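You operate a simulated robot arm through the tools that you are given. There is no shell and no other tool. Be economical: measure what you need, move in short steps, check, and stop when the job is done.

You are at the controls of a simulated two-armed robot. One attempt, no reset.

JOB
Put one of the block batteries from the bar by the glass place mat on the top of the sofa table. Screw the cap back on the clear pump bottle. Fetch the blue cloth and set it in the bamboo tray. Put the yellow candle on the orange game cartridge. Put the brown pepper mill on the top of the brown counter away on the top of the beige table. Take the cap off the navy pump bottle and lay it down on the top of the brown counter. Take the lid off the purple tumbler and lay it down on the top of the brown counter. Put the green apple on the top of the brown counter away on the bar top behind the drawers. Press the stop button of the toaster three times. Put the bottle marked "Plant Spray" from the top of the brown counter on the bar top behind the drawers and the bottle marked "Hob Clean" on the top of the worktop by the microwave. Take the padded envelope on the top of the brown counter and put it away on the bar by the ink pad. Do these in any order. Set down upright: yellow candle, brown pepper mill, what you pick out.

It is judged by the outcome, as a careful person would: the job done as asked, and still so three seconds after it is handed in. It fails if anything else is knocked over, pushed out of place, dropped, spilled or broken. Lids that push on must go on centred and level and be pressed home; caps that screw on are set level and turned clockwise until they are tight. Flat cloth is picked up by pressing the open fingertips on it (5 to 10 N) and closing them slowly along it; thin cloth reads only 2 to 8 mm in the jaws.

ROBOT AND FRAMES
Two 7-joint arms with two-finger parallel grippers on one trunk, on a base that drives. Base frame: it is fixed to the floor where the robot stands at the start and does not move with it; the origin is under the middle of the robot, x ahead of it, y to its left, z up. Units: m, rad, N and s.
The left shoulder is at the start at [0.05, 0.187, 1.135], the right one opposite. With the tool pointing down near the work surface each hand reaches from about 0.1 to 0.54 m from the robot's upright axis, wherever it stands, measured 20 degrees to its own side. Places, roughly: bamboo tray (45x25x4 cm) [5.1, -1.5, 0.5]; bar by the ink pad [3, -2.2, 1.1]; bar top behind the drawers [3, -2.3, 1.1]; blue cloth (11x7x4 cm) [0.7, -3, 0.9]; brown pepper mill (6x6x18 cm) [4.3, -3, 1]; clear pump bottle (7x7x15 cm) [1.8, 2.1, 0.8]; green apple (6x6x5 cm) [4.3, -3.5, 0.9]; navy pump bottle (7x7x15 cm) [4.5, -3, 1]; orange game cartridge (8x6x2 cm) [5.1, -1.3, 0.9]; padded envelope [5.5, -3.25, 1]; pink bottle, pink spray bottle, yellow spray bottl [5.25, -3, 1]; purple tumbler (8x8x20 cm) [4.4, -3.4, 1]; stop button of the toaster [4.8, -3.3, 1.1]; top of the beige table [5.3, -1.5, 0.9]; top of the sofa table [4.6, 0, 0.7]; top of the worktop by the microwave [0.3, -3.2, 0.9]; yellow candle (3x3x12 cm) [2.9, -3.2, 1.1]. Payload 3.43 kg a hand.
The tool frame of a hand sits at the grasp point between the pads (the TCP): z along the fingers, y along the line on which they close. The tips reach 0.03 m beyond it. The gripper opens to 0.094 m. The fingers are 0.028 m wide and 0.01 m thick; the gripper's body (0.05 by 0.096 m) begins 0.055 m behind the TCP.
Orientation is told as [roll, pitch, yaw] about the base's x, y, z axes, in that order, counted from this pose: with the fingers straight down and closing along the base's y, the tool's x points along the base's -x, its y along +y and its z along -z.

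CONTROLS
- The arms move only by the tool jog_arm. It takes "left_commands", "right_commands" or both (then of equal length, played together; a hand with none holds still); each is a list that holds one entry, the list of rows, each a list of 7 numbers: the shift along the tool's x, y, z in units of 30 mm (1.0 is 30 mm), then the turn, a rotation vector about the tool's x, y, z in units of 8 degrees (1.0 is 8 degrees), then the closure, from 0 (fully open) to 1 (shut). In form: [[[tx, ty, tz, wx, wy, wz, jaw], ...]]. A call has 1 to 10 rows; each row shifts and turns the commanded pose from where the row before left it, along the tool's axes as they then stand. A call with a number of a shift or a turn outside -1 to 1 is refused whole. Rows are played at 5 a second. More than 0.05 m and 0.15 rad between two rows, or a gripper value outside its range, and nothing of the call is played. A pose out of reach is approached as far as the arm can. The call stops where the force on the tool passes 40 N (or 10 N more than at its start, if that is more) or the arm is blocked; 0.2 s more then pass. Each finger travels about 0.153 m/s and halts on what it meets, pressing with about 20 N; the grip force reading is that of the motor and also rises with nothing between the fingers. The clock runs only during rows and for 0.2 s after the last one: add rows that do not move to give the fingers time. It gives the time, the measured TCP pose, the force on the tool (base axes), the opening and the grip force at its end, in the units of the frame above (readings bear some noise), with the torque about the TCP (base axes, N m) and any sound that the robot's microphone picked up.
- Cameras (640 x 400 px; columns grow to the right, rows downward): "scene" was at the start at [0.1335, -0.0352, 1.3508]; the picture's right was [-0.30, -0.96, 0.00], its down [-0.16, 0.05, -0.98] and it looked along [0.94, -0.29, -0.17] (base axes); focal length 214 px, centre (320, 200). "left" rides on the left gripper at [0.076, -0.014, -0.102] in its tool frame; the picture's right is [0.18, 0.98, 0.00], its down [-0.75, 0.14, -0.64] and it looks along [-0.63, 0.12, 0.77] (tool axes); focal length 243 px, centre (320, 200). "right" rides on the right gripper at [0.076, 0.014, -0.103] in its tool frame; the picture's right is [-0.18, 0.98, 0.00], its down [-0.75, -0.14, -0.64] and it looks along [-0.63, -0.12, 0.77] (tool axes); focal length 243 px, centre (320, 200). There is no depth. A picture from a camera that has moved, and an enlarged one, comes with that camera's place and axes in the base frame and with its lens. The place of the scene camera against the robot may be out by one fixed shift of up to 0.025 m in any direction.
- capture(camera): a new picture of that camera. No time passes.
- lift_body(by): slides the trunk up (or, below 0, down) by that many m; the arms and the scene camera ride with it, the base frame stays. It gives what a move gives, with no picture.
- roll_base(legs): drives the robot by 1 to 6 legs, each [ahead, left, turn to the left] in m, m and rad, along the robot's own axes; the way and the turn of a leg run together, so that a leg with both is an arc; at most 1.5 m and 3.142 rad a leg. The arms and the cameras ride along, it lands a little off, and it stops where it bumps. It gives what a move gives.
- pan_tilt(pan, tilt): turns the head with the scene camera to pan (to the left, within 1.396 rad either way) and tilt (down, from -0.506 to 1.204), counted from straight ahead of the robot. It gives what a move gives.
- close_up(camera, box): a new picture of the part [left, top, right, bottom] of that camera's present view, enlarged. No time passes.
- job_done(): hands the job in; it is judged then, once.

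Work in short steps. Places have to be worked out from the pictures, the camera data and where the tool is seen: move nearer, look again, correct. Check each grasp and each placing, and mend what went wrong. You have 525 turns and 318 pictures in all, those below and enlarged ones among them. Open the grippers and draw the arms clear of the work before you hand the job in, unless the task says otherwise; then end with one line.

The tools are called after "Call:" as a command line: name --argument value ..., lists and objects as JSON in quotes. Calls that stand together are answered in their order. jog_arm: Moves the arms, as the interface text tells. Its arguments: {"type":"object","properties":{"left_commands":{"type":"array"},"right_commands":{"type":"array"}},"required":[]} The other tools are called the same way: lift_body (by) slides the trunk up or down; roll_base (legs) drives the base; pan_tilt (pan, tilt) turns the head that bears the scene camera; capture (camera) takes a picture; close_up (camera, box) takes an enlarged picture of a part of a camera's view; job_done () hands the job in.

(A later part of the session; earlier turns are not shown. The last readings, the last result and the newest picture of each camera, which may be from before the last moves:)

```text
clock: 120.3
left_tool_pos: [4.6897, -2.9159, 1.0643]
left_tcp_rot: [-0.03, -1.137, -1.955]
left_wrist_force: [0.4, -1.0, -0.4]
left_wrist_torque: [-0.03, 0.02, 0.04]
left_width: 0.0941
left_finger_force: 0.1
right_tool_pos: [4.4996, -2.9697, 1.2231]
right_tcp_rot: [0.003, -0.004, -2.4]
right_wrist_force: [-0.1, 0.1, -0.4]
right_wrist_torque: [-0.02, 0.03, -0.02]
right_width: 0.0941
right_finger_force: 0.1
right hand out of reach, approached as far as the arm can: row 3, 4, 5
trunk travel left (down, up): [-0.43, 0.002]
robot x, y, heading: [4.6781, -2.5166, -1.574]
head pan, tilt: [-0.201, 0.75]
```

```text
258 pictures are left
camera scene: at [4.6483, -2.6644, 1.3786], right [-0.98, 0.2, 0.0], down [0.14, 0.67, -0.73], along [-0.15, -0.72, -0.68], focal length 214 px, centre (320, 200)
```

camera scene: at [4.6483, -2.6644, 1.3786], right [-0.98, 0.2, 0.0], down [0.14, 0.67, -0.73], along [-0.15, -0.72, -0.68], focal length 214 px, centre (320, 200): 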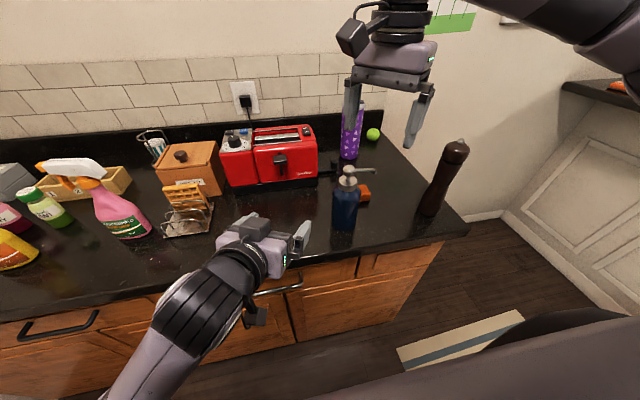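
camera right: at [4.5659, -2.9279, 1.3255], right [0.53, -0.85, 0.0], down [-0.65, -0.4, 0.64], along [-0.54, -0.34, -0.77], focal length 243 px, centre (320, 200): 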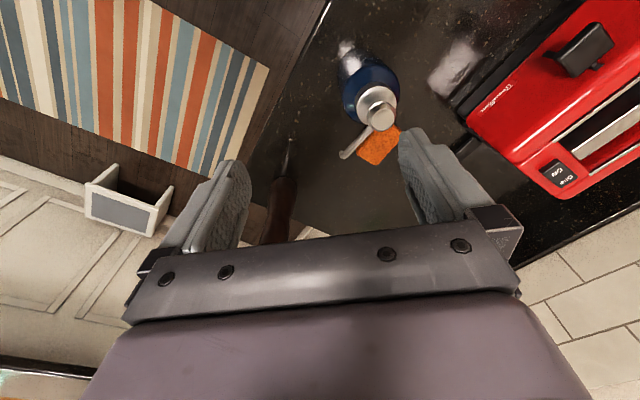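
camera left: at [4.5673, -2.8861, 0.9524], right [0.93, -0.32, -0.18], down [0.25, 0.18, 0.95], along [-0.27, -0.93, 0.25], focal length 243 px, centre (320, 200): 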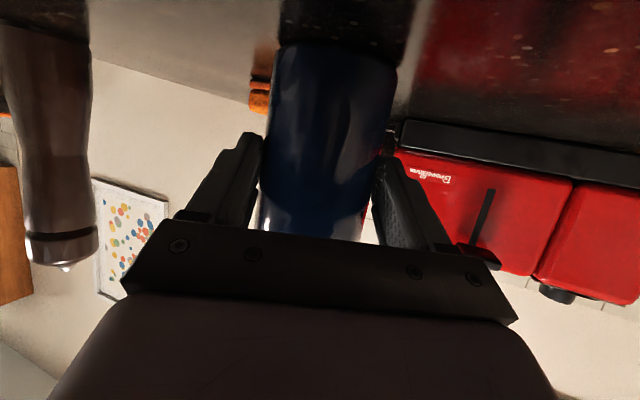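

Just short in forward reach; I drive ahead 0.07 m.

Call:
roll_base --legs '[[0.07, 0, 0]]'

Call:
jog_arm --right_commands '[[[0.35, 0.5, 0.3, 0, 0, 0, 0], [0, 0, 0.3, 0, 0, 0, 0], [0, 0, 0, 0, 0, 0, 0]]]'

Call:
capture --camera "right"

```text
clock: 121.3
left_tool_pos: [4.6906, -2.9857, 1.0641]
left_tcp_rot: [-0.031, -1.138, -1.952]
left_wrist_force: [0.3, -0.2, 0.0]
left_wrist_torque: [-0.01, 0.0, -0.03]
left_width: 0.0941
left_finger_force: 0.1
right_tool_pos: [4.4984, -3.0392, 1.223]
right_tcp_rot: [0.003, -0.001, -2.4]
right_wrist_force: [0.1, -0.3, 0.1]
right_wrist_torque: [0.01, -0.02, 0.0]
right_width: 0.0939
right_finger_force: 0.1
trunk travel left (down, up): [-0.43, 0.002]
robot x, y, heading: [4.6747, -2.5854, -1.57]
head pan, tilt: [-0.201, 0.75]
```

```text
clock: 122.2
left_tool_pos: [4.6907, -2.9854, 1.0638]
left_tcp_rot: [-0.029, -1.138, -1.953]
left_wrist_force: [-0.3, 0.0, -0.2]
left_wrist_torque: [0.01, -0.01, -0.01]
left_width: 0.094
left_finger_force: 0.0
right_tool_pos: [4.5035, -3.038, 1.2066]
right_tcp_rot: [0.004, -0.002, -2.399]
right_wrist_force: [0.3, -0.5, -0.6]
right_wrist_torque: [-0.01, -0.02, -0.01]
right_width: 0.0939
right_finger_force: 0.1
right hand out of reach, approached as far as the arm can: row 1
trunk travel left (down, up): [-0.43, 0.002]
robot x, y, heading: [4.6799, -2.5878, -1.571]
head pan, tilt: [-0.201, 0.75]
```

```text
257 pictures are left
camera right: at [4.5694, -2.9969, 1.3098], right [0.53, -0.85, 0.0], down [-0.65, -0.4, 0.64], along [-0.54, -0.34, -0.77], focal length 243 px, centre (320, 200)
```

right: 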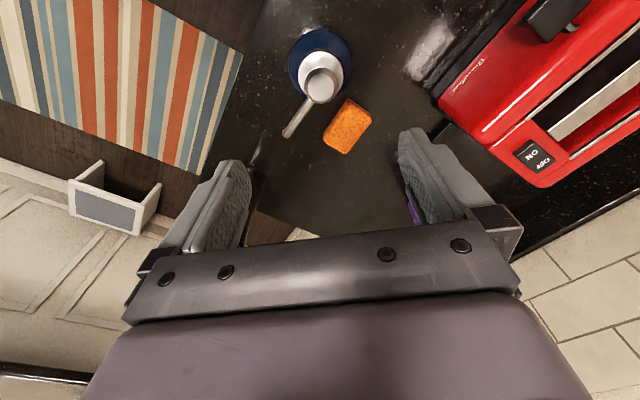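

Bottle unchanged at [4.522, -3.030]; nozzle points to ~171°. I turn the hand to yaw ≈ -2.75 for nozzle clearance and centre it while going down a bit.

Call:
jog_arm --right_commands '[[[0, 0, 0.3, 0, 0, 1, 0], [0, 0, 0.3, 0, 0, 1, 0], [0, 0, 0.3, 0, 0, 0.5, 0], [0.5, 0, 0, 0, 0, 0, 0], [0, 0, 0, 0, 0, 0, 0]]]'

Call:
capture --camera "right"

```text
clock: 123.3
left_tool_pos: [4.6897, -2.9848, 1.0627]
left_tcp_rot: [-0.029, -1.137, -1.955]
left_wrist_force: [0.1, 0.4, -0.9]
left_wrist_torque: [-0.01, 0.0, -0.01]
left_width: 0.094
left_finger_force: 0.0
right_tool_pos: [4.5171, -3.0337, 1.1796]
right_tcp_rot: [0.005, -0.002, -2.749]
right_wrist_force: [-0.1, 0.9, 0.4]
right_wrist_torque: [-0.02, -0.01, 0.03]
right_width: 0.0943
right_finger_force: 0.0
trunk travel left (down, up): [-0.43, 0.002]
robot x, y, heading: [4.6767, -2.5842, -1.572]
head pan, tilt: [-0.201, 0.75]
```

```text
256 pictures are left
camera right: at [4.5928, -3.0167, 1.283], right [0.2, -0.98, 0.0], down [-0.75, -0.15, 0.64], along [-0.63, -0.14, -0.77], focal length 243 px, centre (320, 200)
```

right: 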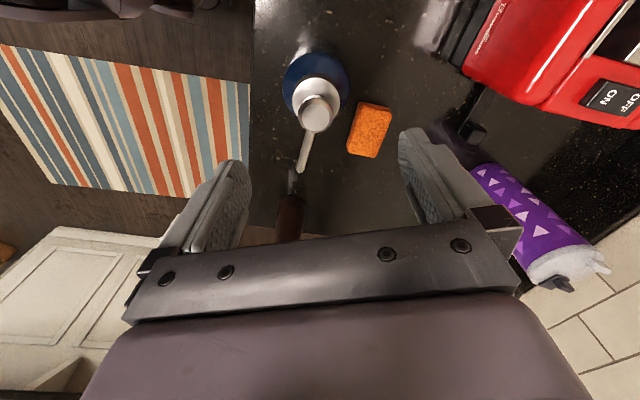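

Right hand is well placed above. Now I turn the left hand further inward (α≈52°) and move it to the pre-approach position.

Call:
jog_arm --left_commands '[[[0, 0, 0, 0.85, 0, 0.39, 0], [0, 0, 0, 0.85, 0, 0.39, 0], [0, 0, 0, 0.85, 0, 0.39, 0], [0, 0, 0, 0.85, 0, 0.39, 0], [0.52, -0.57, 0.6, 0, 0, 0, 0], [0.52, -0.57, 0.6, 0, 0, 0, 0], [0.52, -0.57, 0.6, 0, 0, 0, 0], [0.52, -0.57, 0.6, 0, 0, 0, 0], [0, 0, 0, 0, 0, 0, 0]]]'

Call:
capture --camera "left"

Call:
capture --camera "scene"

```text
clock: 125.3
left_tool_pos: [4.6158, -2.9542, 0.9775]
left_tcp_rot: [-0.027, -1.146, -2.479]
left_wrist_force: [-0.2, 1.1, 0.7]
left_wrist_torque: [-0.03, 0.02, -0.01]
left_width: 0.0939
left_finger_force: 0.0
right_tool_pos: [4.5169, -3.0349, 1.18]
right_tcp_rot: [0.004, -0.001, -2.749]
right_wrist_force: [-1.4, 0.5, -1.0]
right_wrist_torque: [0.0, 0.01, 0.03]
right_width: 0.0941
right_finger_force: 0.1
trunk travel left (down, up): [-0.43, 0.002]
robot x, y, heading: [4.6785, -2.5859, -1.57]
head pan, tilt: [-0.201, 0.75]
```

```text
255 pictures are left
camera left: at [4.7076, -2.8664, 0.9522], right [0.65, -0.74, -0.18], down [0.31, 0.04, 0.95], along [-0.7, -0.67, 0.26], focal length 243 px, centre (320, 200)
```

left: 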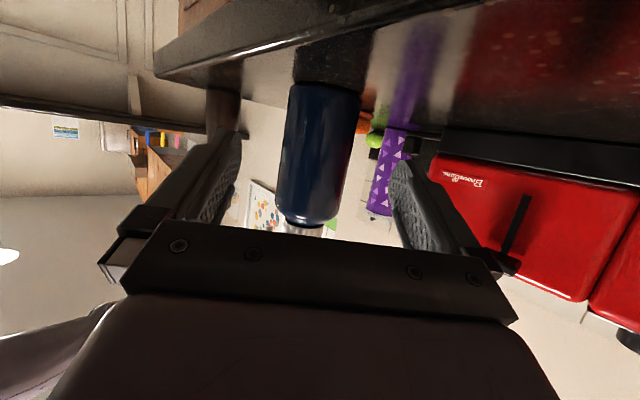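

```text
254 pictures are left
camera scene: at [4.6484, -2.7341, 1.3786], right [-0.98, 0.2, 0.0], down [0.14, 0.67, -0.73], along [-0.15, -0.72, -0.68], focal length 214 px, centre (320, 200)
```

scene: 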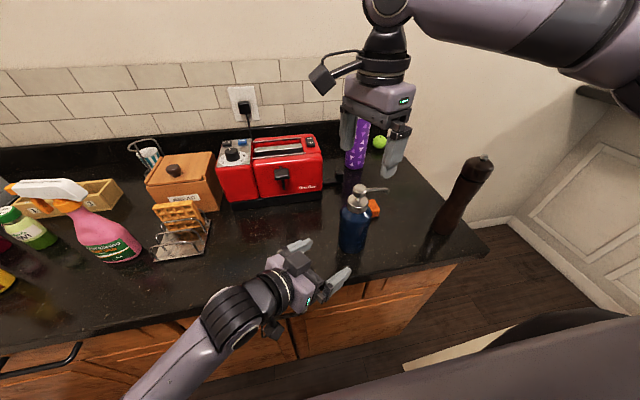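

Well lined up; advance 0.1 m horizontally and close.

Call:
jog_arm --left_commands '[[[-0.35, 0, 0.76, 0, 0, 0, 0], [-0.35, 0, 0.76, 0, 0, 0, 0], [-0.35, 0, 0.76, 0, 0, 0, 0], [-0.35, 0, 0.74, 0, 0, 0, 0], [0, 0, 0, 0, 0, 0, 0.15], [0, 0, 0, 0, 0, 0, 0.3], [0, 0, 0, 0, 0, 0, 0.6], [0, 0, 0, 0, 0, 0, 0.6], [0, 0, 0, 0, 0, 0, 0.6]]]'

Call:
capture --camera "right"

Call:
close_up --camera "scene" --box '[250, 80, 470, 270]'

```text
clock: 127.3
left_tool_pos: [4.5357, -3.0144, 0.9772]
left_tcp_rot: [-0.027, -1.146, -2.479]
left_wrist_force: [0.4, -1.5, 0.0]
left_wrist_torque: [-0.26, -0.18, 0.02]
left_width: 0.0683
left_finger_force: 20.1
right_tool_pos: [4.5161, -3.0352, 1.1797]
right_tcp_rot: [0.002, -0.002, -2.75]
right_wrist_force: [-0.2, 0.3, -0.2]
right_wrist_torque: [-0.02, 0.0, -0.03]
right_width: 0.0941
right_finger_force: 0.1
trunk travel left (down, up): [-0.43, 0.002]
robot x, y, heading: [4.678, -2.5867, -1.577]
head pan, tilt: [-0.201, 0.75]
```

```text
253 pictures are left
camera right: at [4.5927, -3.0172, 1.2829], right [0.21, -0.98, 0.0], down [-0.75, -0.15, 0.64], along [-0.63, -0.14, -0.77], focal length 243 px, centre (320, 200)
```

right: 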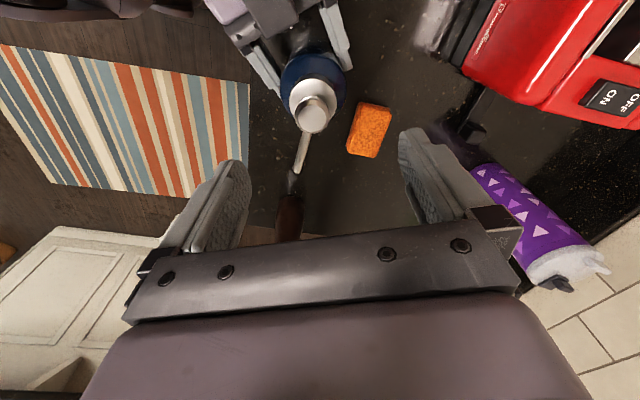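

```text
2.11 times, centred on (360, 175) of scene
camera zoom: at [4.6484, -2.7343, 1.3785], right [-0.98, 0.2, 0.0], down [0.14, 0.67, -0.73], along [-0.15, -0.72, -0.68], focal length 452 px, centre (236, 253)
```

zoom: 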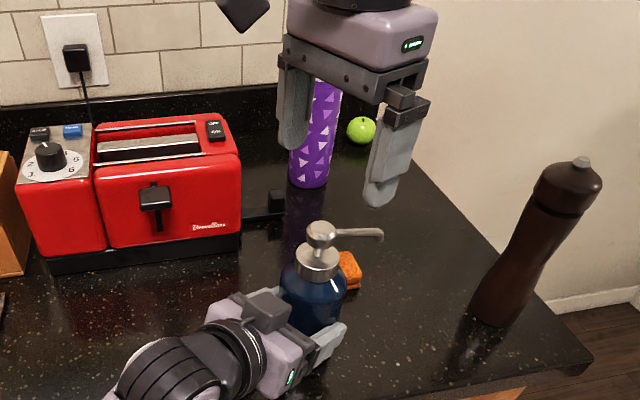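

Centre the right hand precisely and go down around the knob.

Call:
jog_arm --right_commands '[[[0.2, -0.09, 0.8, 0, 0, 0, 0], [0, 0, 0.9, 0, 0, 0, 0], [0, 0, 0.9, 0, 0, 0, 0], [0, 0, 0.9, 0, 0, 0, 0], [0, 0, 0, 0, 0, 0, 0]]]'

Call:
capture --camera "right"

Call:
close_up --camera "scene" --box '[270, 100, 430, 270]'

```text
clock: 128.6
left_tool_pos: [4.5357, -3.0163, 0.9784]
left_tcp_rot: [-0.03, -1.144, -2.477]
left_wrist_force: [1.5, -0.7, 0.5]
left_wrist_torque: [-0.2, -0.22, 0.05]
left_width: 0.0683
left_finger_force: 19.9
right_tool_pos: [4.5211, -3.0311, 1.0747]
right_tcp_rot: [0.004, -0.001, -2.747]
right_wrist_force: [-0.1, 0.9, 0.8]
right_wrist_torque: [-0.03, 0.07, 0.01]
right_width: 0.0939
right_finger_force: 0.1
trunk travel left (down, up): [-0.43, 0.002]
robot x, y, heading: [4.6768, -2.5833, -1.569]
head pan, tilt: [-0.201, 0.75]
```

```text
251 pictures are left
camera right: at [4.5967, -3.0137, 1.1781], right [0.21, -0.98, 0.0], down [-0.75, -0.16, 0.64], along [-0.63, -0.14, -0.77], focal length 243 px, centre (320, 200)
```

right: 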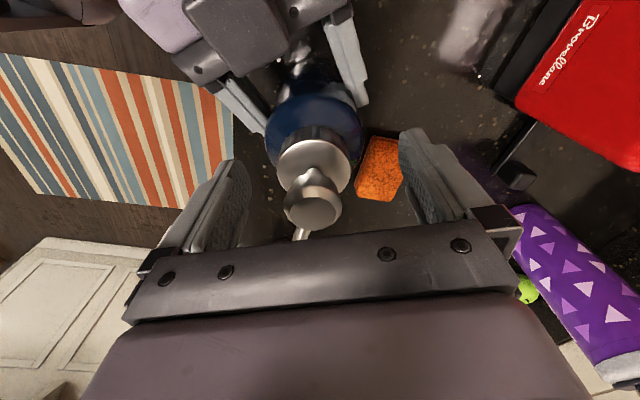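

```text
2.35 times, centred on (350, 185) of scene
camera zoom: at [4.6485, -2.7341, 1.3786], right [-0.98, 0.2, 0.0], down [0.14, 0.67, -0.73], along [-0.15, -0.72, -0.68], focal length 505 px, centre (249, 235)
```

zoom: 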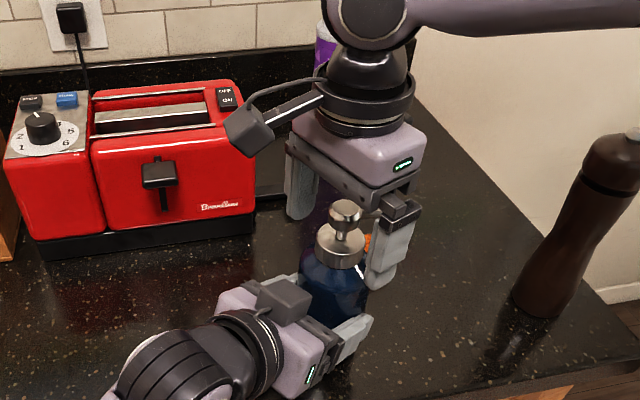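

Collar top appears at z≈1.054. I lower 12 mm more and close on the collar.

Call:
jog_arm --right_commands '[[[0, 0, 0.4, 0, 0, 0, 0], [0, 0, 0, 0, 0, 0, 0.2], [0, 0, 0, 0, 0, 0, 0.4], [0, 0, 0, 0, 0, 0, 0.7], [0, 0, 0, 0, 0, 0, 0.9], [0, 0, 0, 0, 0, 0, 0.9]]]'

Call:
close_up --camera "scene" --box '[270, 100, 430, 270]'

```text
clock: 129.9
left_tool_pos: [4.5367, -3.015, 0.9773]
left_tcp_rot: [-0.021, -1.145, -2.482]
left_wrist_force: [-1.1, -19.2, -1.0]
left_wrist_torque: [0.11, 0.1, 0.35]
left_width: 0.0684
left_finger_force: 19.9
right_tool_pos: [4.5187, -3.0273, 1.0659]
right_tcp_rot: [0.008, 0.0, -2.749]
right_wrist_force: [-6.2, 17.4, 31.0]
right_wrist_torque: [0.68, 0.33, -0.3]
right_width: 0.0454
right_finger_force: 19.7
right hand out of reach, approached as far as the arm can: row 1
trunk travel left (down, up): [-0.43, 0.002]
robot x, y, heading: [4.682, -2.5874, -1.572]
head pan, tilt: [-0.201, 0.75]
```

```text
2.35 times, centred on (350, 185) of scene
camera zoom: at [4.648, -2.7321, 1.3791], right [-0.98, 0.2, 0.0], down [0.14, 0.67, -0.73], along [-0.15, -0.72, -0.68], focal length 505 px, centre (249, 235)
```

zoom: 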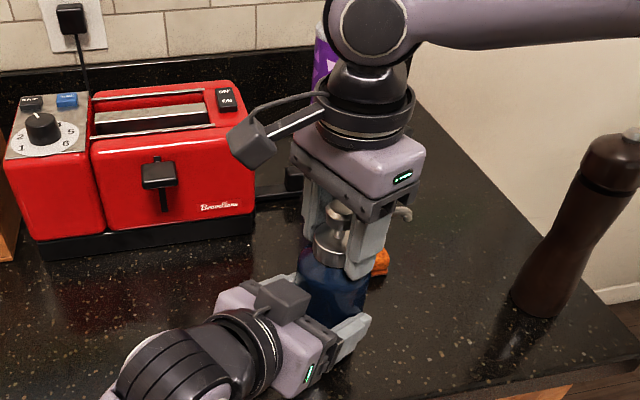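

Gripped on the collar (45 mm). I relieve the side/vertical load a bit, then turn counter-clockwise 40° and read the torque.

Call:
jog_arm --right_commands '[[[0, -0.1, -0.1, 0, 0, 0, 0.9], [0, 0, 0, 0, 0, -0.5, 0.9], [0, 0, 0, 0, 0, -0.5, 0.9], [0, 0, 0, 0, 0, -0.5, 0.9], [0, 0, 0, 0, 0, -0.5, 0.9], [0, 0, 0, 0, 0, -1, 0.9], [0, 0, 0, 0, 0, -1, 0.9], [0, 0, 0, 0, 0, -1, 0.9]]]'

Call:
capture --camera "right"

```text
clock: 131.8
left_tool_pos: [4.5353, -3.0123, 0.9783]
left_tcp_rot: [-0.03, -1.146, -2.475]
left_wrist_force: [-0.2, 2.2, 0.7]
left_wrist_torque: [-0.09, -0.35, 0.39]
left_width: 0.0683
left_finger_force: 19.9
right_tool_pos: [4.5196, -3.0237, 1.0686]
right_tcp_rot: [0.003, -0.006, -2.05]
right_wrist_force: [1.8, -3.2, 21.5]
right_wrist_torque: [-0.02, 0.07, -0.51]
right_width: 0.0419
right_finger_force: 19.7
trunk travel left (down, up): [-0.43, 0.002]
robot x, y, heading: [4.6787, -2.5878, -1.571]
head pan, tilt: [-0.201, 0.75]
```

```text
248 pictures are left
camera right: at [4.5669, -2.9613, 1.1711], right [0.79, -0.62, 0.0], down [-0.47, -0.6, 0.65], along [-0.39, -0.51, -0.76], focal length 243 px, centre (320, 200)
```

right: 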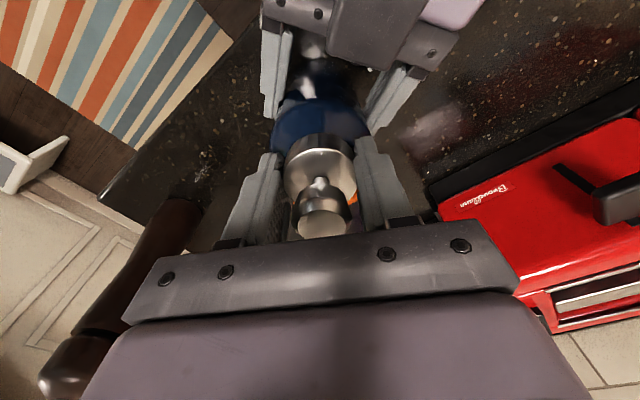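

Call:
close_up --camera "scene" --box '[290, 130, 420, 230]'

```text
4.00 times, centred on (355, 180) of scene
camera zoom: at [4.6491, -2.7326, 1.3788], right [-0.98, 0.2, 0.0], down [0.14, 0.67, -0.73], along [-0.15, -0.72, -0.68], focal length 858 px, centre (180, 280)
```

zoom: 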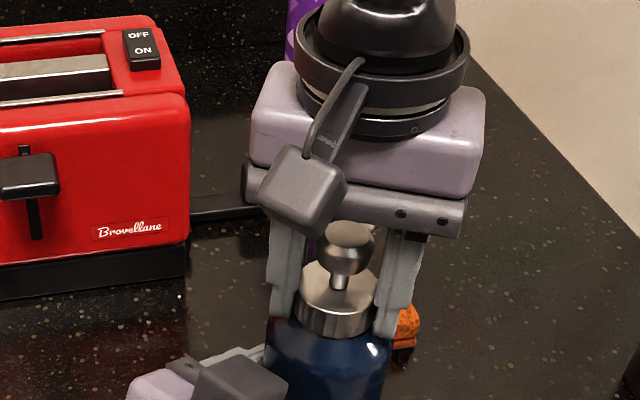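

The nozzle has turned away with the cap. I continue counter-clockwise another 48° with a slight rise.

Call:
jog_arm --right_commands '[[[0, 0, -0.03, 0, 0, -1, 0.9], [0, 0, -0.03, 0, 0, -1, 0.9], [0, 0, -0.03, 0, 0, -1, 0.9], [0, 0, -0.03, 0, 0, -1, 0.9], [0, 0, 0, 0, 0, -1, 0.9], [0, 0, 0, 0, 0, -1, 0.9], [0, 0, 0, 0, 0, 0, 0.9]]]'

Call:
capture --camera "right"

Call:
close_up --camera "scene" --box '[290, 130, 420, 230]'

```text
clock: 133.3
left_tool_pos: [4.5353, -3.0132, 0.9777]
left_tcp_rot: [-0.029, -1.147, -2.479]
left_wrist_force: [0.3, 13.4, 5.4]
left_wrist_torque: [-0.7, -0.03, -0.17]
left_width: 0.0687
left_finger_force: 19.5
right_tool_pos: [4.5174, -3.0233, 1.0705]
right_tcp_rot: [-0.001, -0.004, -1.211]
right_wrist_force: [-1.8, -12.7, -6.6]
right_wrist_torque: [-0.34, 0.22, -0.01]
right_width: 0.0414
right_finger_force: 19.7
trunk travel left (down, up): [-0.43, 0.002]
robot x, y, heading: [4.6767, -2.5892, -1.568]
head pan, tilt: [-0.201, 0.75]
```

```text
246 pictures are left
camera right: at [4.504, -2.9469, 1.1731], right [0.98, 0.17, 0.0], down [0.13, -0.75, 0.65], along [0.11, -0.64, -0.76], focal length 243 px, centre (320, 200)
```

right: 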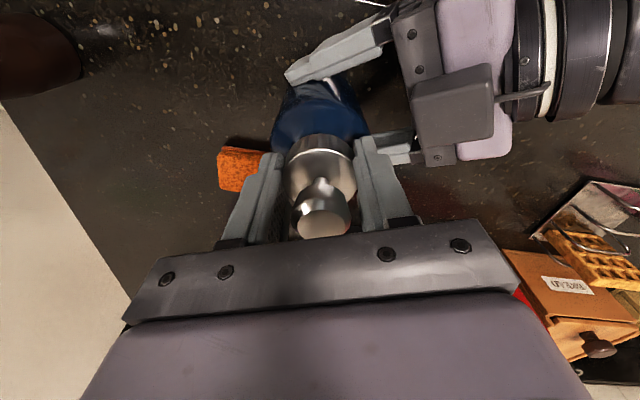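

```text
4.00 times, centred on (355, 180) of scene
camera zoom: at [4.6482, -2.7342, 1.3785], right [-0.98, 0.2, 0.0], down [0.14, 0.67, -0.73], along [-0.15, -0.72, -0.68], focal length 858 px, centre (180, 280)
```

zoom: 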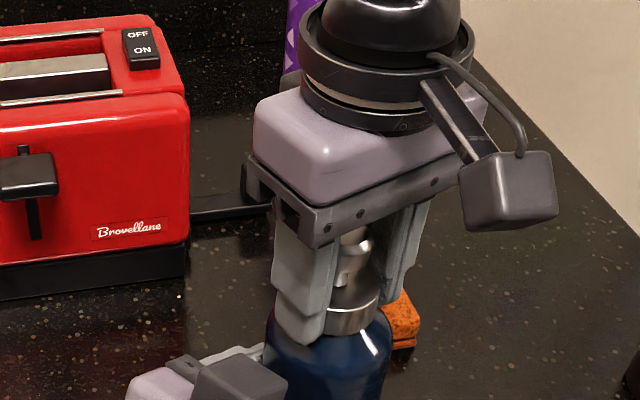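

Torque has fallen to near zero. I test by lifting gently ~9 mm.

Call:
jog_arm --right_commands '[[[0, 0, -0.1, 0, 0, 0, 0.9], [0, 0, -0.1, 0, 0, 0, 0.9], [0, 0, -0.1, 0, 0, 0, 0.9], [0, 0, 0, 0, 0, 0, 0.9]]]'

Call:
close_up --camera "scene" --box '[290, 130, 420, 230]'

```text
clock: 134.3
left_tool_pos: [4.5362, -3.0152, 0.9792]
left_tcp_rot: [-0.024, -1.15, -2.478]
left_wrist_force: [-3.6, 1.6, 13.1]
left_wrist_torque: [-0.59, -0.13, -0.04]
left_width: 0.0689
left_finger_force: 19.9
right_tool_pos: [4.5173, -3.0226, 1.0782]
right_tcp_rot: [-0.001, 0.001, -1.211]
right_wrist_force: [2.6, -1.8, -18.7]
right_wrist_torque: [0.27, 0.04, 0.0]
right_width: 0.0414
right_finger_force: 19.9
trunk travel left (down, up): [-0.43, 0.002]
robot x, y, heading: [4.6773, -2.5878, -1.573]
head pan, tilt: [-0.201, 0.75]
```

```text
4.00 times, centred on (355, 180) of scene
camera zoom: at [4.6482, -2.7345, 1.3785], right [-0.98, 0.2, 0.0], down [0.14, 0.67, -0.73], along [-0.15, -0.72, -0.68], focal length 858 px, centre (180, 280)
```

zoom: 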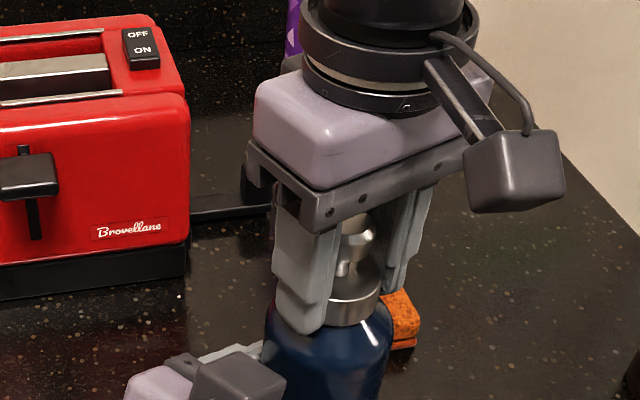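

Still threaded. I open slightly, turn the hand back clockwise, and look at the nozzle's new direction.

Call:
jog_arm --right_commands '[[[0, 0, 0.1, 0, 0, 0, 0.8], [0, 0, 0, 0, 0, 0, 0.4], [0, 0, 0, 0, 0, 0, 0.4], [0, 0, 0, 0, 0, 1, 0.4], [0, 0, 0, 0, 0, 1, 0.4], [0, 0, 0, 0, 0, 1, 0.4], [0, 0, 0, 0, 0, 1, 0.4], [0, 0, 0, 0, 0, 1, 0.4], [0, 0, 0, 0, 0, 1, 0.4]]]'

Call:
capture --camera "right"

Call:
close_up --camera "scene" --box '[290, 130, 420, 230]'

```text
clock: 136.3
left_tool_pos: [4.5359, -3.0149, 0.9775]
left_tcp_rot: [-0.029, -1.144, -2.478]
left_wrist_force: [-0.1, 0.2, -5.6]
left_wrist_torque: [0.05, -0.13, 0.02]
left_width: 0.0682
left_finger_force: 20.3
right_tool_pos: [4.5177, -3.0265, 1.0767]
right_tcp_rot: [0.002, -0.004, -2.054]
right_wrist_force: [-0.3, 0.4, -0.1]
right_wrist_torque: [0.03, 0.0, 0.03]
right_width: 0.0566
right_finger_force: 0.1
trunk travel left (down, up): [-0.43, 0.002]
robot x, y, heading: [4.6768, -2.586, -1.57]
head pan, tilt: [-0.201, 0.75]
```

```text
243 pictures are left
camera right: at [4.5656, -2.9629, 1.1798], right [0.79, -0.62, 0.0], down [-0.48, -0.6, 0.64], along [-0.4, -0.51, -0.77], focal length 243 px, centre (320, 200)
```

right: 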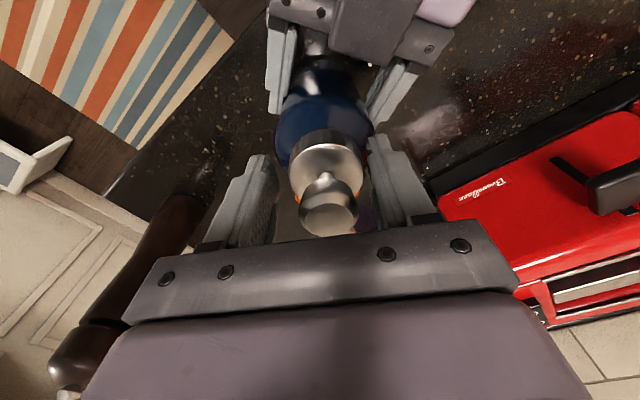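

```text
4.00 times, centred on (355, 180) of scene
camera zoom: at [4.6482, -2.7345, 1.3785], right [-0.98, 0.2, 0.0], down [0.14, 0.67, -0.73], along [-0.15, -0.72, -0.68], focal length 858 px, centre (180, 280)
```

zoom: 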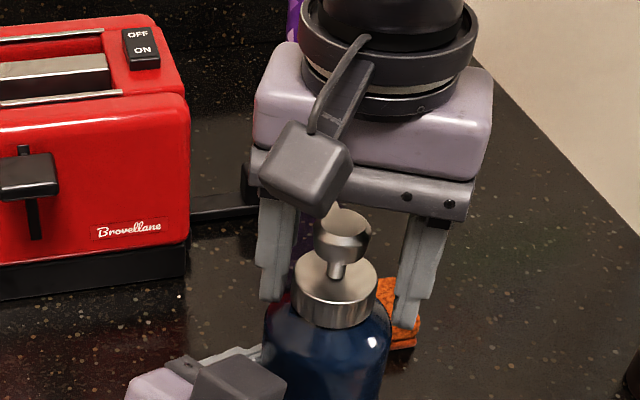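

The cap has clearly turned ~88°. I take another bite: turn 12° more clockwise, lower, close, and turn CCW.

Call:
jog_arm --right_commands '[[[0, 0, 0.15, 0, 0, 1, 0.4], [0, 0, 0.14, 0, 0, 0.5, 0.4], [0, 0, 0, 0, 0, 0, 0.7], [0, 0, 0, 0, 0, 0, 0.9], [0, 0, 0, 0, 0, 0, 0.9], [0, 0, 0, 0, 0, -0.5, 0.9], [0, 0, 0, 0, 0, -1, 0.9], [0, 0, -0.02, 0, 0, -1, 0.9], [0, 0, -0.02, 0, 0, -1, 0.9], [0, 0, -0.02, 0, 0, -1, 0.9]]]'

Call:
jog_arm --right_commands '[[[0, 0, -0.03, 0, 0, -1, 0.9], [0, 0, -0.03, 0, 0, -1, 0.9], [0, 0, -0.03, 0, 0, -1, 0.9], [0, 0, -0.03, 0, 0, -1, 0.9], [0, 0, -0.03, 0, 0, -1, 0.9], [0, 0, 0, 0, 0, -1, 0.9], [0, 0, 0, 0, 0, -1, 0.9], [0, 0, 0, 0, 0, 0, 0.9]]]'

Call:
capture --camera "right"

```text
clock: 138.6
left_tool_pos: [4.5343, -3.014, 0.9789]
left_tcp_rot: [-0.027, -1.147, -2.482]
left_wrist_force: [-8.4, 12.3, -1.3]
left_wrist_torque: [-0.68, -0.5, -0.34]
left_width: 0.0685
left_finger_force: 20.4
right_tool_pos: [4.518, -3.0238, 1.0685]
right_tcp_rot: [0.001, -0.005, -1.628]
right_wrist_force: [7.8, -12.4, -2.8]
right_wrist_torque: [-0.47, -0.25, 0.0]
right_width: 0.0417
right_finger_force: 19.8
trunk travel left (down, up): [-0.43, 0.002]
robot x, y, heading: [4.6803, -2.5874, -1.569]
head pan, tilt: [-0.201, 0.75]
```

```text
clock: 140.3
left_tool_pos: [4.536, -3.0153, 0.9777]
left_tcp_rot: [-0.026, -1.147, -2.478]
left_wrist_force: [-1.7, 5.5, 14.1]
left_wrist_torque: [-0.67, -0.13, -0.11]
left_width: 0.0692
left_finger_force: 20.4
right_tool_pos: [4.516, -3.0224, 1.0735]
right_tcp_rot: [-0.001, 0.0, -0.653]
right_wrist_force: [1.1, -5.2, -19.3]
right_wrist_torque: [0.06, 0.23, -0.02]
right_width: 0.0415
right_finger_force: 19.6
trunk travel left (down, up): [-0.43, 0.002]
robot x, y, heading: [4.681, -2.5836, -1.571]
head pan, tilt: [-0.201, 0.75]
```

```text
241 pictures are left
camera right: at [4.4658, -2.9655, 1.1767], right [0.74, 0.67, 0.0], down [0.51, -0.57, 0.64], along [0.43, -0.48, -0.77], focal length 243 px, centre (320, 200)
```

right: 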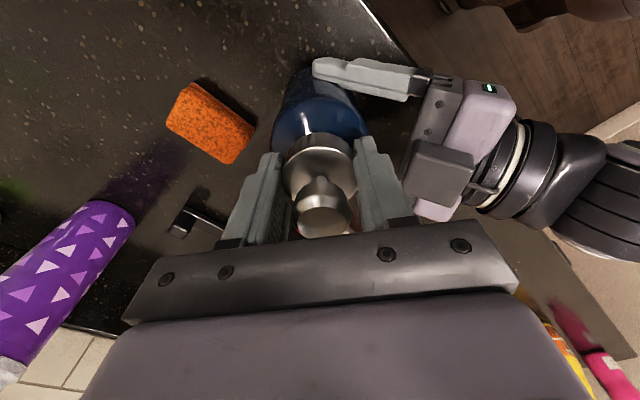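

About 180° turned so far. For the next bite the fingers must clear the nozzle, so I open, rise 6 cm, turn back, and look.

Call:
jog_arm --right_commands '[[[0, 0, 0.08, 0, 0, 0, 0.9], [0, 0, 0, 0, 0, 0, 0.4], [0, 0, 0, 0, 0, 0, 0.4], [0, 0, -1, 0, 0, 0, 0.4], [0, 0, -1, 0, 0, 0, 0.4], [0, 0, -0.2, 0, 0, 1, 0.4], [0, 0, 0, 0, 0, 1, 0.4], [0, 0, 0, 0, 0, 1, 0.4], [0, 0, 0, 0, 0, 1, 0.4], [0, 0, 0, 0, 0, 1, 0.4]]]'

Call:
jog_arm --right_commands '[[[0, 0, 0, 0, 0, 1, 0.3], [0, 0, 0, 0, 0, 1, 0.3], [0, 0, 0, 0, 0, 1, 0.3], [0, 0, 0, 0, 0, 1, 0.3], [0, 0, 0, 0, 0, 1, 0.3], [0, 0, 0, 0, 0, 1, 0.3], [0, 0, 0, 0, 0, 1, 0.3], [0, 0, 0, 0, 0, 1, 0.3], [0, 0, 0, 0, 0, 1, 0.3], [0, 0, 0, 0, 0, 0, 0.3]]]'

Call:
capture --camera "right"

Call:
close_up --camera "scene" --box '[270, 110, 430, 250]'

```text
clock: 142.6
left_tool_pos: [4.5361, -3.0138, 0.977]
left_tcp_rot: [-0.027, -1.146, -2.475]
left_wrist_force: [-0.2, -0.1, -5.4]
left_wrist_torque: [0.09, -0.12, -0.03]
left_width: 0.068
left_finger_force: 20.0
right_tool_pos: [4.5181, -3.0238, 1.1373]
right_tcp_rot: [0.0, -0.003, -1.356]
right_wrist_force: [0.2, -0.2, -0.4]
right_wrist_torque: [0.03, 0.01, 0.02]
right_width: 0.0561
right_finger_force: 0.0
trunk travel left (down, up): [-0.43, 0.002]
robot x, y, heading: [4.6773, -2.5822, -1.571]
head pan, tilt: [-0.201, 0.75]
```

```text
clock: 144.8
left_tool_pos: [4.5356, -3.0142, 0.9766]
left_tcp_rot: [-0.029, -1.143, -2.477]
left_wrist_force: [-0.8, -1.0, -5.3]
left_wrist_torque: [0.06, -0.09, 0.03]
left_width: 0.0679
left_finger_force: 20.0
right_tool_pos: [4.5176, -3.0241, 1.1374]
right_tcp_rot: [0.003, -0.001, -2.611]
right_wrist_force: [-0.1, 0.9, -0.3]
right_wrist_torque: [-0.03, 0.01, 0.02]
right_width: 0.0659
right_finger_force: 0.2
trunk travel left (down, up): [-0.43, 0.002]
robot x, y, heading: [4.682, -2.5844, -1.575]
head pan, tilt: [-0.201, 0.75]
```

```text
240 pictures are left
camera right: at [4.5906, -2.9975, 1.241], right [0.34, -0.94, 0.0], down [-0.72, -0.26, 0.64], along [-0.6, -0.22, -0.77], focal length 243 px, centre (320, 200)
```

right: 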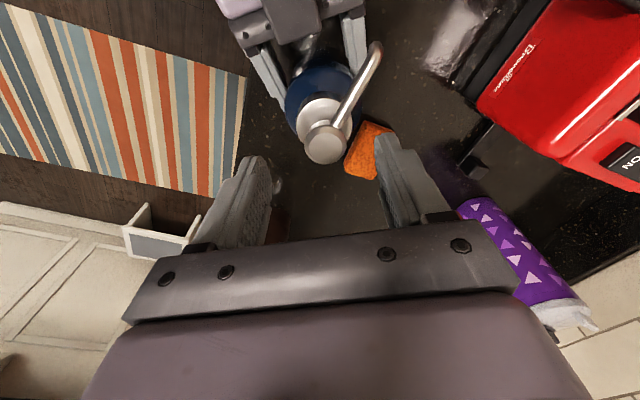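

```text
2.86 times, centred on (350, 180) of scene
camera zoom: at [4.6482, -2.7345, 1.3785], right [-0.98, 0.2, 0.0], down [0.14, 0.67, -0.73], along [-0.15, -0.72, -0.68], focal length 613 px, centre (234, 257)
```

zoom: 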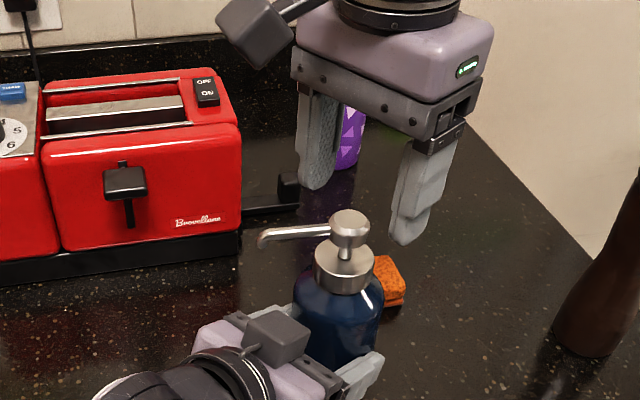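

Nozzle now points about -7°, and would sweep over the box atop the left hand with little clearance. I re-grip the body 15 mm lower first.

Call:
jog_arm --left_commands '[[[0, 0, 0, 0, 0, 0, 0.15], [0, 0, 0, 0, 0, 0, 0.15], [0.24, 0, 0.11, 0, 0, 0, 0.15], [0.24, 0, 0.11, 0, 0, 0, 0.15], [0, 0, 0, 0, 0, 0, 0.4], [0, 0, 0, 0, 0, 0, 0.6], [0, 0, 0, 0, 0, 0, 0.6]]]'

Call:
capture --camera "right"

Call:
capture --camera "left"

```text
clock: 146.3
left_tool_pos: [4.5363, -3.015, 0.9633]
left_tcp_rot: [-0.026, -1.149, -2.478]
left_wrist_force: [-0.7, -0.6, 2.8]
left_wrist_torque: [-0.17, -0.14, -0.01]
left_width: 0.068
left_finger_force: 19.6
right_tool_pos: [4.5184, -3.0235, 1.1384]
right_tcp_rot: [0.003, 0.0, -2.609]
right_wrist_force: [-0.3, 0.2, 0.7]
right_wrist_torque: [0.03, -0.02, -0.02]
right_width: 0.0661
right_finger_force: 0.0
trunk travel left (down, up): [-0.43, 0.002]
robot x, y, heading: [4.6782, -2.5893, -1.57]
head pan, tilt: [-0.201, 0.75]
```

```text
238 pictures are left
camera right: at [4.5906, -2.9968, 1.2413], right [0.34, -0.94, 0.0], down [-0.72, -0.26, 0.64], along [-0.6, -0.22, -0.77], focal length 243 px, centre (320, 200)
```

right: 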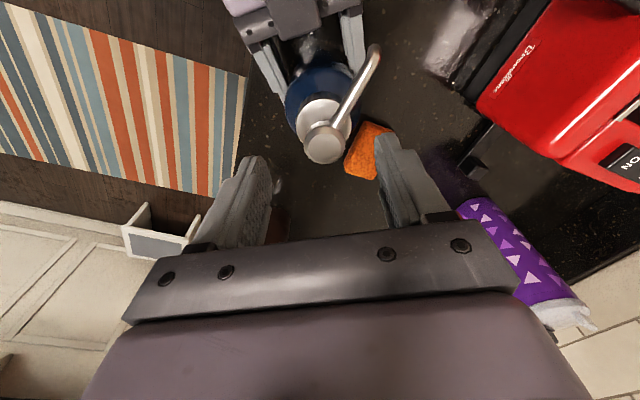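

```text
237 pictures are left
camera left: at [4.6276, -2.9271, 0.9381], right [0.65, -0.74, -0.18], down [0.31, 0.04, 0.95], along [-0.7, -0.67, 0.26], focal length 243 px, centre (320, 200)
```

left: 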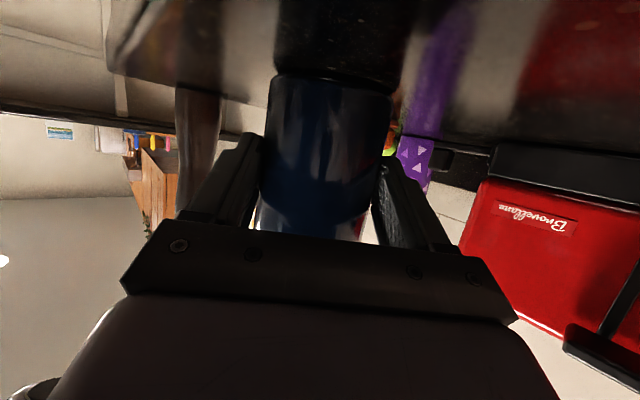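

Now lower on the collar again, close, and turn CCW.

Call:
jog_arm --right_commands '[[[0.05, -0.05, 0.8, 0, 0, 0, 0.3], [0, 0, 0.8, 0, 0, 0, 0.3], [0, 0, 0.65, 0, 0, 0, 0.3], [0, 0, 0, 0, 0, 0, 0.6], [0, 0, 0, 0, 0, 0, 0.9], [0, 0, 0, 0, 0, 0, 0.9], [0, 0, 0, 0, 0, -0.5, 0.9], [0, 0, 0, 0, 0, -1, 0.9], [0, 0, -0.02, 0, 0, -1, 0.9], [0, 0, -0.02, 0, 0, -1, 0.9]]]'

Call:
jog_arm --right_commands '[[[0, 0, -0.02, 0, 0, -1, 0.9], [0, 0, -0.02, 0, 0, -1, 0.9], [0, 0, -0.02, 0, 0, -1, 0.9], [0, 0, -0.02, 0, 0, -1, 0.9], [0, 0, -0.02, 0, 0, -1, 0.9], [0, 0, -0.02, 0, 0, -1, 0.9], [0, 0, -0.02, 0, 0, -1, 0.9], [0, 0, -0.02, 0, 0, -1, 0.9], [0, 0, 0, 0, 0, 0, 0.9]]]'

Call:
capture --camera "right"

Call:
close_up --camera "scene" --box '[270, 110, 430, 250]'

```text
clock: 148.6
left_tool_pos: [4.5357, -3.0139, 0.9626]
left_tcp_rot: [-0.026, -1.146, -2.479]
left_wrist_force: [-5.1, 15.9, 4.5]
left_wrist_torque: [-0.74, -0.13, -0.21]
left_width: 0.0685
left_finger_force: 20.2
right_tool_pos: [4.5183, -3.0205, 1.0713]
right_tcp_rot: [0.002, -0.003, -2.118]
right_wrist_force: [4.6, -12.4, -2.3]
right_wrist_torque: [-0.27, -0.06, -0.04]
right_width: 0.0418
right_finger_force: 20.1
trunk travel left (down, up): [-0.43, 0.002]
robot x, y, heading: [4.6787, -2.5885, -1.571]
head pan, tilt: [-0.201, 0.75]
```

```text
clock: 150.6
left_tool_pos: [4.5363, -3.0148, 0.9629]
left_tcp_rot: [-0.025, -1.145, -2.477]
left_wrist_force: [1.4, 3.2, 2.3]
left_wrist_torque: [-0.35, 0.05, -0.03]
left_width: 0.0683
left_finger_force: 20.0
right_tool_pos: [4.5182, -3.0227, 1.0767]
right_tcp_rot: [-0.001, -0.003, -1.001]
right_wrist_force: [-2.2, -4.3, 0.0]
right_wrist_torque: [-0.06, 0.03, -0.03]
right_width: 0.0419
right_finger_force: 19.1
trunk travel left (down, up): [-0.43, 0.002]
robot x, y, heading: [4.6784, -2.5845, -1.571]
head pan, tilt: [-0.201, 0.75]
```

```text
236 pictures are left
camera right: at [4.4893, -2.9496, 1.1789], right [0.93, 0.37, 0.0], down [0.29, -0.71, 0.64], along [0.24, -0.6, -0.76], focal length 243 px, centre (320, 200)
```

right: 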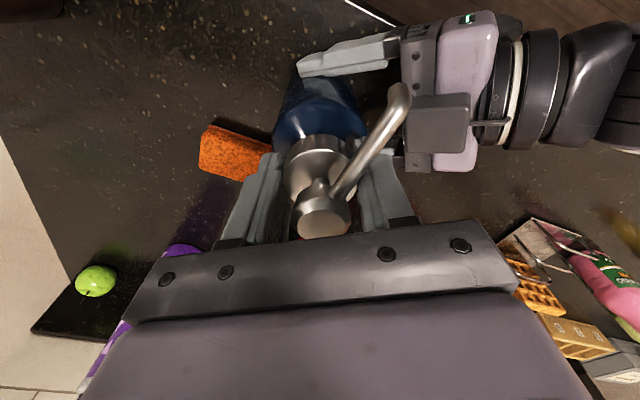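

```text
2.86 times, centred on (350, 180) of scene
camera zoom: at [4.6483, -2.7341, 1.3786], right [-0.98, 0.2, 0.0], down [0.14, 0.67, -0.73], along [-0.15, -0.72, -0.68], focal length 613 px, centre (234, 257)
```

zoom: 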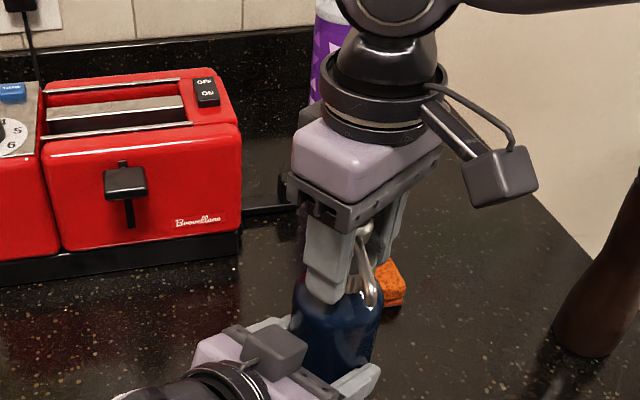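

Vertical force is zero though the hand rose 5 mm: the cap may be free. I lift gently 15 mm.

Call:
jog_arm --right_commands '[[[0, 0, -0.15, 0, 0, 0, 0.9], [0, 0, -0.15, 0, 0, 0, 0.9], [0, 0, -0.2, 0, 0, 0, 0.9], [0, 0, 0, 0, 0, 0, 0.9]]]'

Call:
close_up --camera "scene" --box '[270, 110, 430, 250]'

```text
clock: 151.6
left_tool_pos: [4.5367, -3.0147, 0.9632]
left_tcp_rot: [-0.026, -1.144, -2.478]
left_wrist_force: [0.8, -2.4, 1.3]
left_wrist_torque: [-0.11, -0.21, 0.0]
left_width: 0.0681
left_finger_force: 19.5
right_tool_pos: [4.5184, -3.0222, 1.0902]
right_tcp_rot: [-0.002, -0.004, -1.002]
right_wrist_force: [0.0, 0.2, 0.4]
right_wrist_torque: [-0.03, 0.03, 0.04]
right_width: 0.0419
right_finger_force: 19.7
trunk travel left (down, up): [-0.43, 0.002]
robot x, y, heading: [4.6798, -2.5881, -1.567]
head pan, tilt: [-0.201, 0.75]
```

```text
2.86 times, centred on (350, 180) of scene
camera zoom: at [4.6484, -2.7342, 1.3785], right [-0.98, 0.2, 0.0], down [0.14, 0.67, -0.73], along [-0.15, -0.72, -0.68], focal length 613 px, centre (234, 257)
```

zoom: 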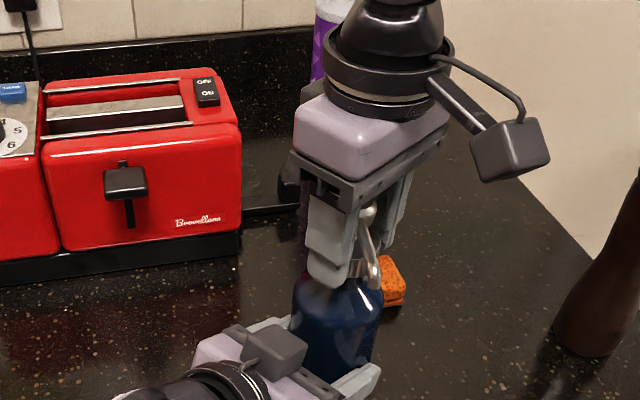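

The cap is free. I lift it straight up 12 cm more and look for a dip tube.

Call:
jog_arm --right_commands '[[[0, 0, -1, 0, 0, 0, 0.9], [0, 0, -1, 0, 0, 0, 0.9], [0, 0, -1, 0, 0, 0, 0.9], [0, 0, -0.9, 0, 0, 0, 0.9], [0, 0, 0, 0, 0, 0, 0.9]]]'

Call:
capture --camera "scene"

Call:
capture --camera "left"

```text
clock: 152.8
left_tool_pos: [4.5361, -3.0146, 0.9619]
left_tcp_rot: [-0.028, -1.144, -2.479]
left_wrist_force: [1.7, -0.7, -0.1]
left_wrist_torque: [-0.03, -0.23, 0.02]
left_width: 0.0681
left_finger_force: 20.2
right_tool_pos: [4.5179, -3.0228, 1.208]
right_tcp_rot: [-0.001, -0.005, -1.004]
right_wrist_force: [0.6, -0.3, -0.1]
right_wrist_torque: [-0.01, -0.01, 0.01]
right_width: 0.0418
right_finger_force: 19.1
trunk travel left (down, up): [-0.43, 0.002]
robot x, y, heading: [4.6828, -2.5866, -1.575]
head pan, tilt: [-0.201, 0.75]
```

```text
233 pictures are left
camera scene: at [4.6485, -2.7341, 1.3785], right [-0.98, 0.2, 0.0], down [0.14, 0.67, -0.73], along [-0.15, -0.72, -0.68], focal length 214 px, centre (320, 200)
```

scene: 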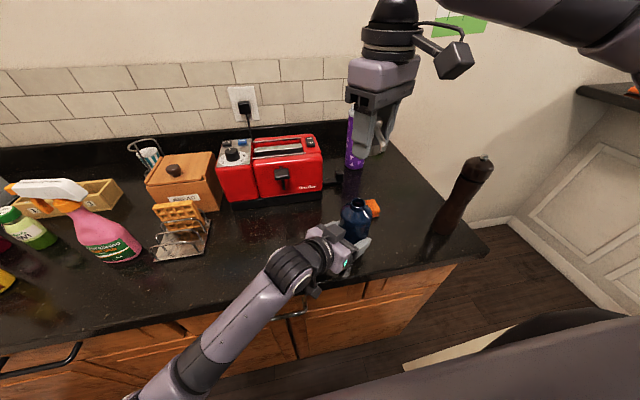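

```text
232 pictures are left
camera left: at [4.628, -2.9271, 0.9375], right [0.65, -0.74, -0.18], down [0.31, 0.04, 0.95], along [-0.7, -0.67, 0.26], focal length 243 px, centre (320, 200)
```

left: 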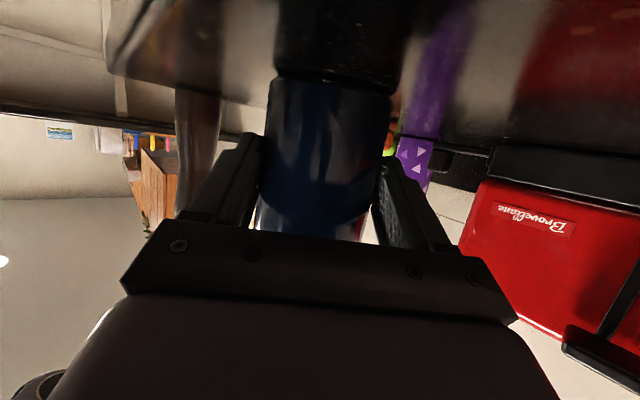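

Cap is off with no dip tube. I release the bottle with the left hand and retreat, while the right carries the cap to the free spot near [4.385, -3.02].

Call:
jog_arm --left_commands '[[[0, 0, 0, 0, 0, 0, 0.3], [0, 0, 0, 0, 0, 0, 0.1], [0, 0, 0, 0, 0, 0, 0], [0.3, 0, -0.78, 0, 0, 0, 0], [0.3, 0, -0.78, 0, 0, 0, 0], [0.2, 0, -0.78, 0, 0, 0, 0], [0, 0, -0.7, 0, 0, 0, 0]]]' --right_commands '[[[0, 0, 0, 0, 0, 0, 0.9], [0, 0, 0, 0, 0, 0, 0.9], [0.5, -0.74, 0, 0, 0, 0, 0.9], [0.5, -0.74, 0, 0, 0, 0, 0.9], [0.5, -0.74, 0, 0, 0, 0, 0.9], [0.5, -0.74, 0, 0, 0, 0, 0.9], [0.5, -0.74, 0, 0, 0, 0, 0.9]]]'

Call:
jog_arm --right_commands '[[[0, 0, 1, 0, 0, 0, 0.9], [0, 0, 1, 0, 0, 0, 0.9], [0, 0, 1, 0, 0, 0, 0.9], [0, 0, 1, 0, 0, 0, 0.9], [0, 0, 1, 0, 0, 0, 0.9], [0, 0, 1, 0, 0, 0, 0.9], [0, 0, 1, 0, 0, 0, 0.9], [0, 0, 0.6, 0, 0, 0, 0.9], [0, 0, 0, 0, 0, 0, 0.9]]]'

Call:
close_up --camera "scene" --box '[270, 110, 490, 290]'

Call:
capture --camera "right"

```text
clock: 154.3
left_tool_pos: [4.6115, -2.9564, 0.9796]
left_tcp_rot: [-0.027, -1.145, -2.478]
left_wrist_force: [-0.3, 0.6, 0.2]
left_wrist_torque: [0.02, 0.02, -0.01]
left_width: 0.0942
left_finger_force: 0.1
right_tool_pos: [4.3839, -3.0165, 1.2083]
right_tcp_rot: [-0.001, -0.003, -1.004]
right_wrist_force: [0.3, 0.0, -0.2]
right_wrist_torque: [0.03, 0.03, -0.02]
right_width: 0.0416
right_finger_force: 20.2
trunk travel left (down, up): [-0.43, 0.002]
robot x, y, heading: [4.6769, -2.5852, -1.571]
head pan, tilt: [-0.201, 0.75]
```

```text
clock: 156.3
left_tool_pos: [4.6107, -2.9578, 0.9793]
left_tcp_rot: [-0.028, -1.145, -2.476]
left_wrist_force: [0.1, -0.1, 0.8]
left_wrist_torque: [0.03, 0.0, 0.0]
left_width: 0.0939
left_finger_force: 0.1
right_tool_pos: [4.3826, -3.0178, 0.9795]
right_tcp_rot: [-0.003, -0.002, -1.002]
right_wrist_force: [0.0, 0.1, -0.7]
right_wrist_torque: [-0.02, -0.01, 0.05]
right_width: 0.042
right_finger_force: 20.1
trunk travel left (down, up): [-0.43, 0.002]
robot x, y, heading: [4.6786, -2.5876, -1.574]
head pan, tilt: [-0.201, 0.75]
```

```text
2.22 times, centred on (380, 200) of scene
camera zoom: at [4.6483, -2.734, 1.3786], right [-0.98, 0.2, 0.0], down [0.14, 0.67, -0.73], along [-0.15, -0.72, -0.68], focal length 477 px, centre (187, 200)
```

zoom: 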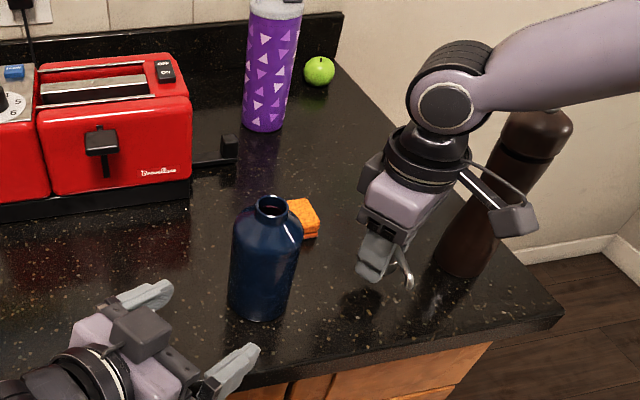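

```text
230 pictures are left
camera right: at [4.3552, -2.945, 1.0821], right [0.93, 0.37, 0.0], down [0.29, -0.71, 0.65], along [0.24, -0.6, -0.76], focal length 243 px, centre (320, 200)
```

right: 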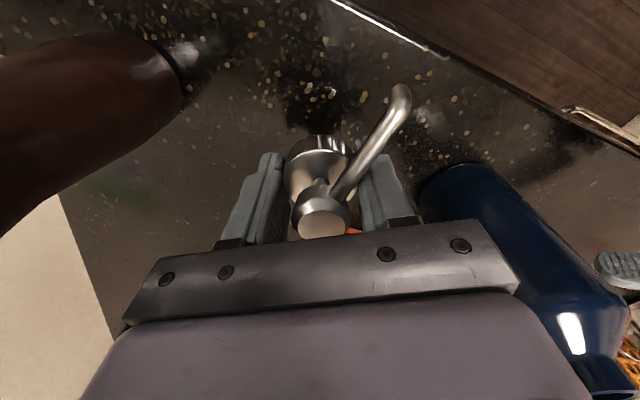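

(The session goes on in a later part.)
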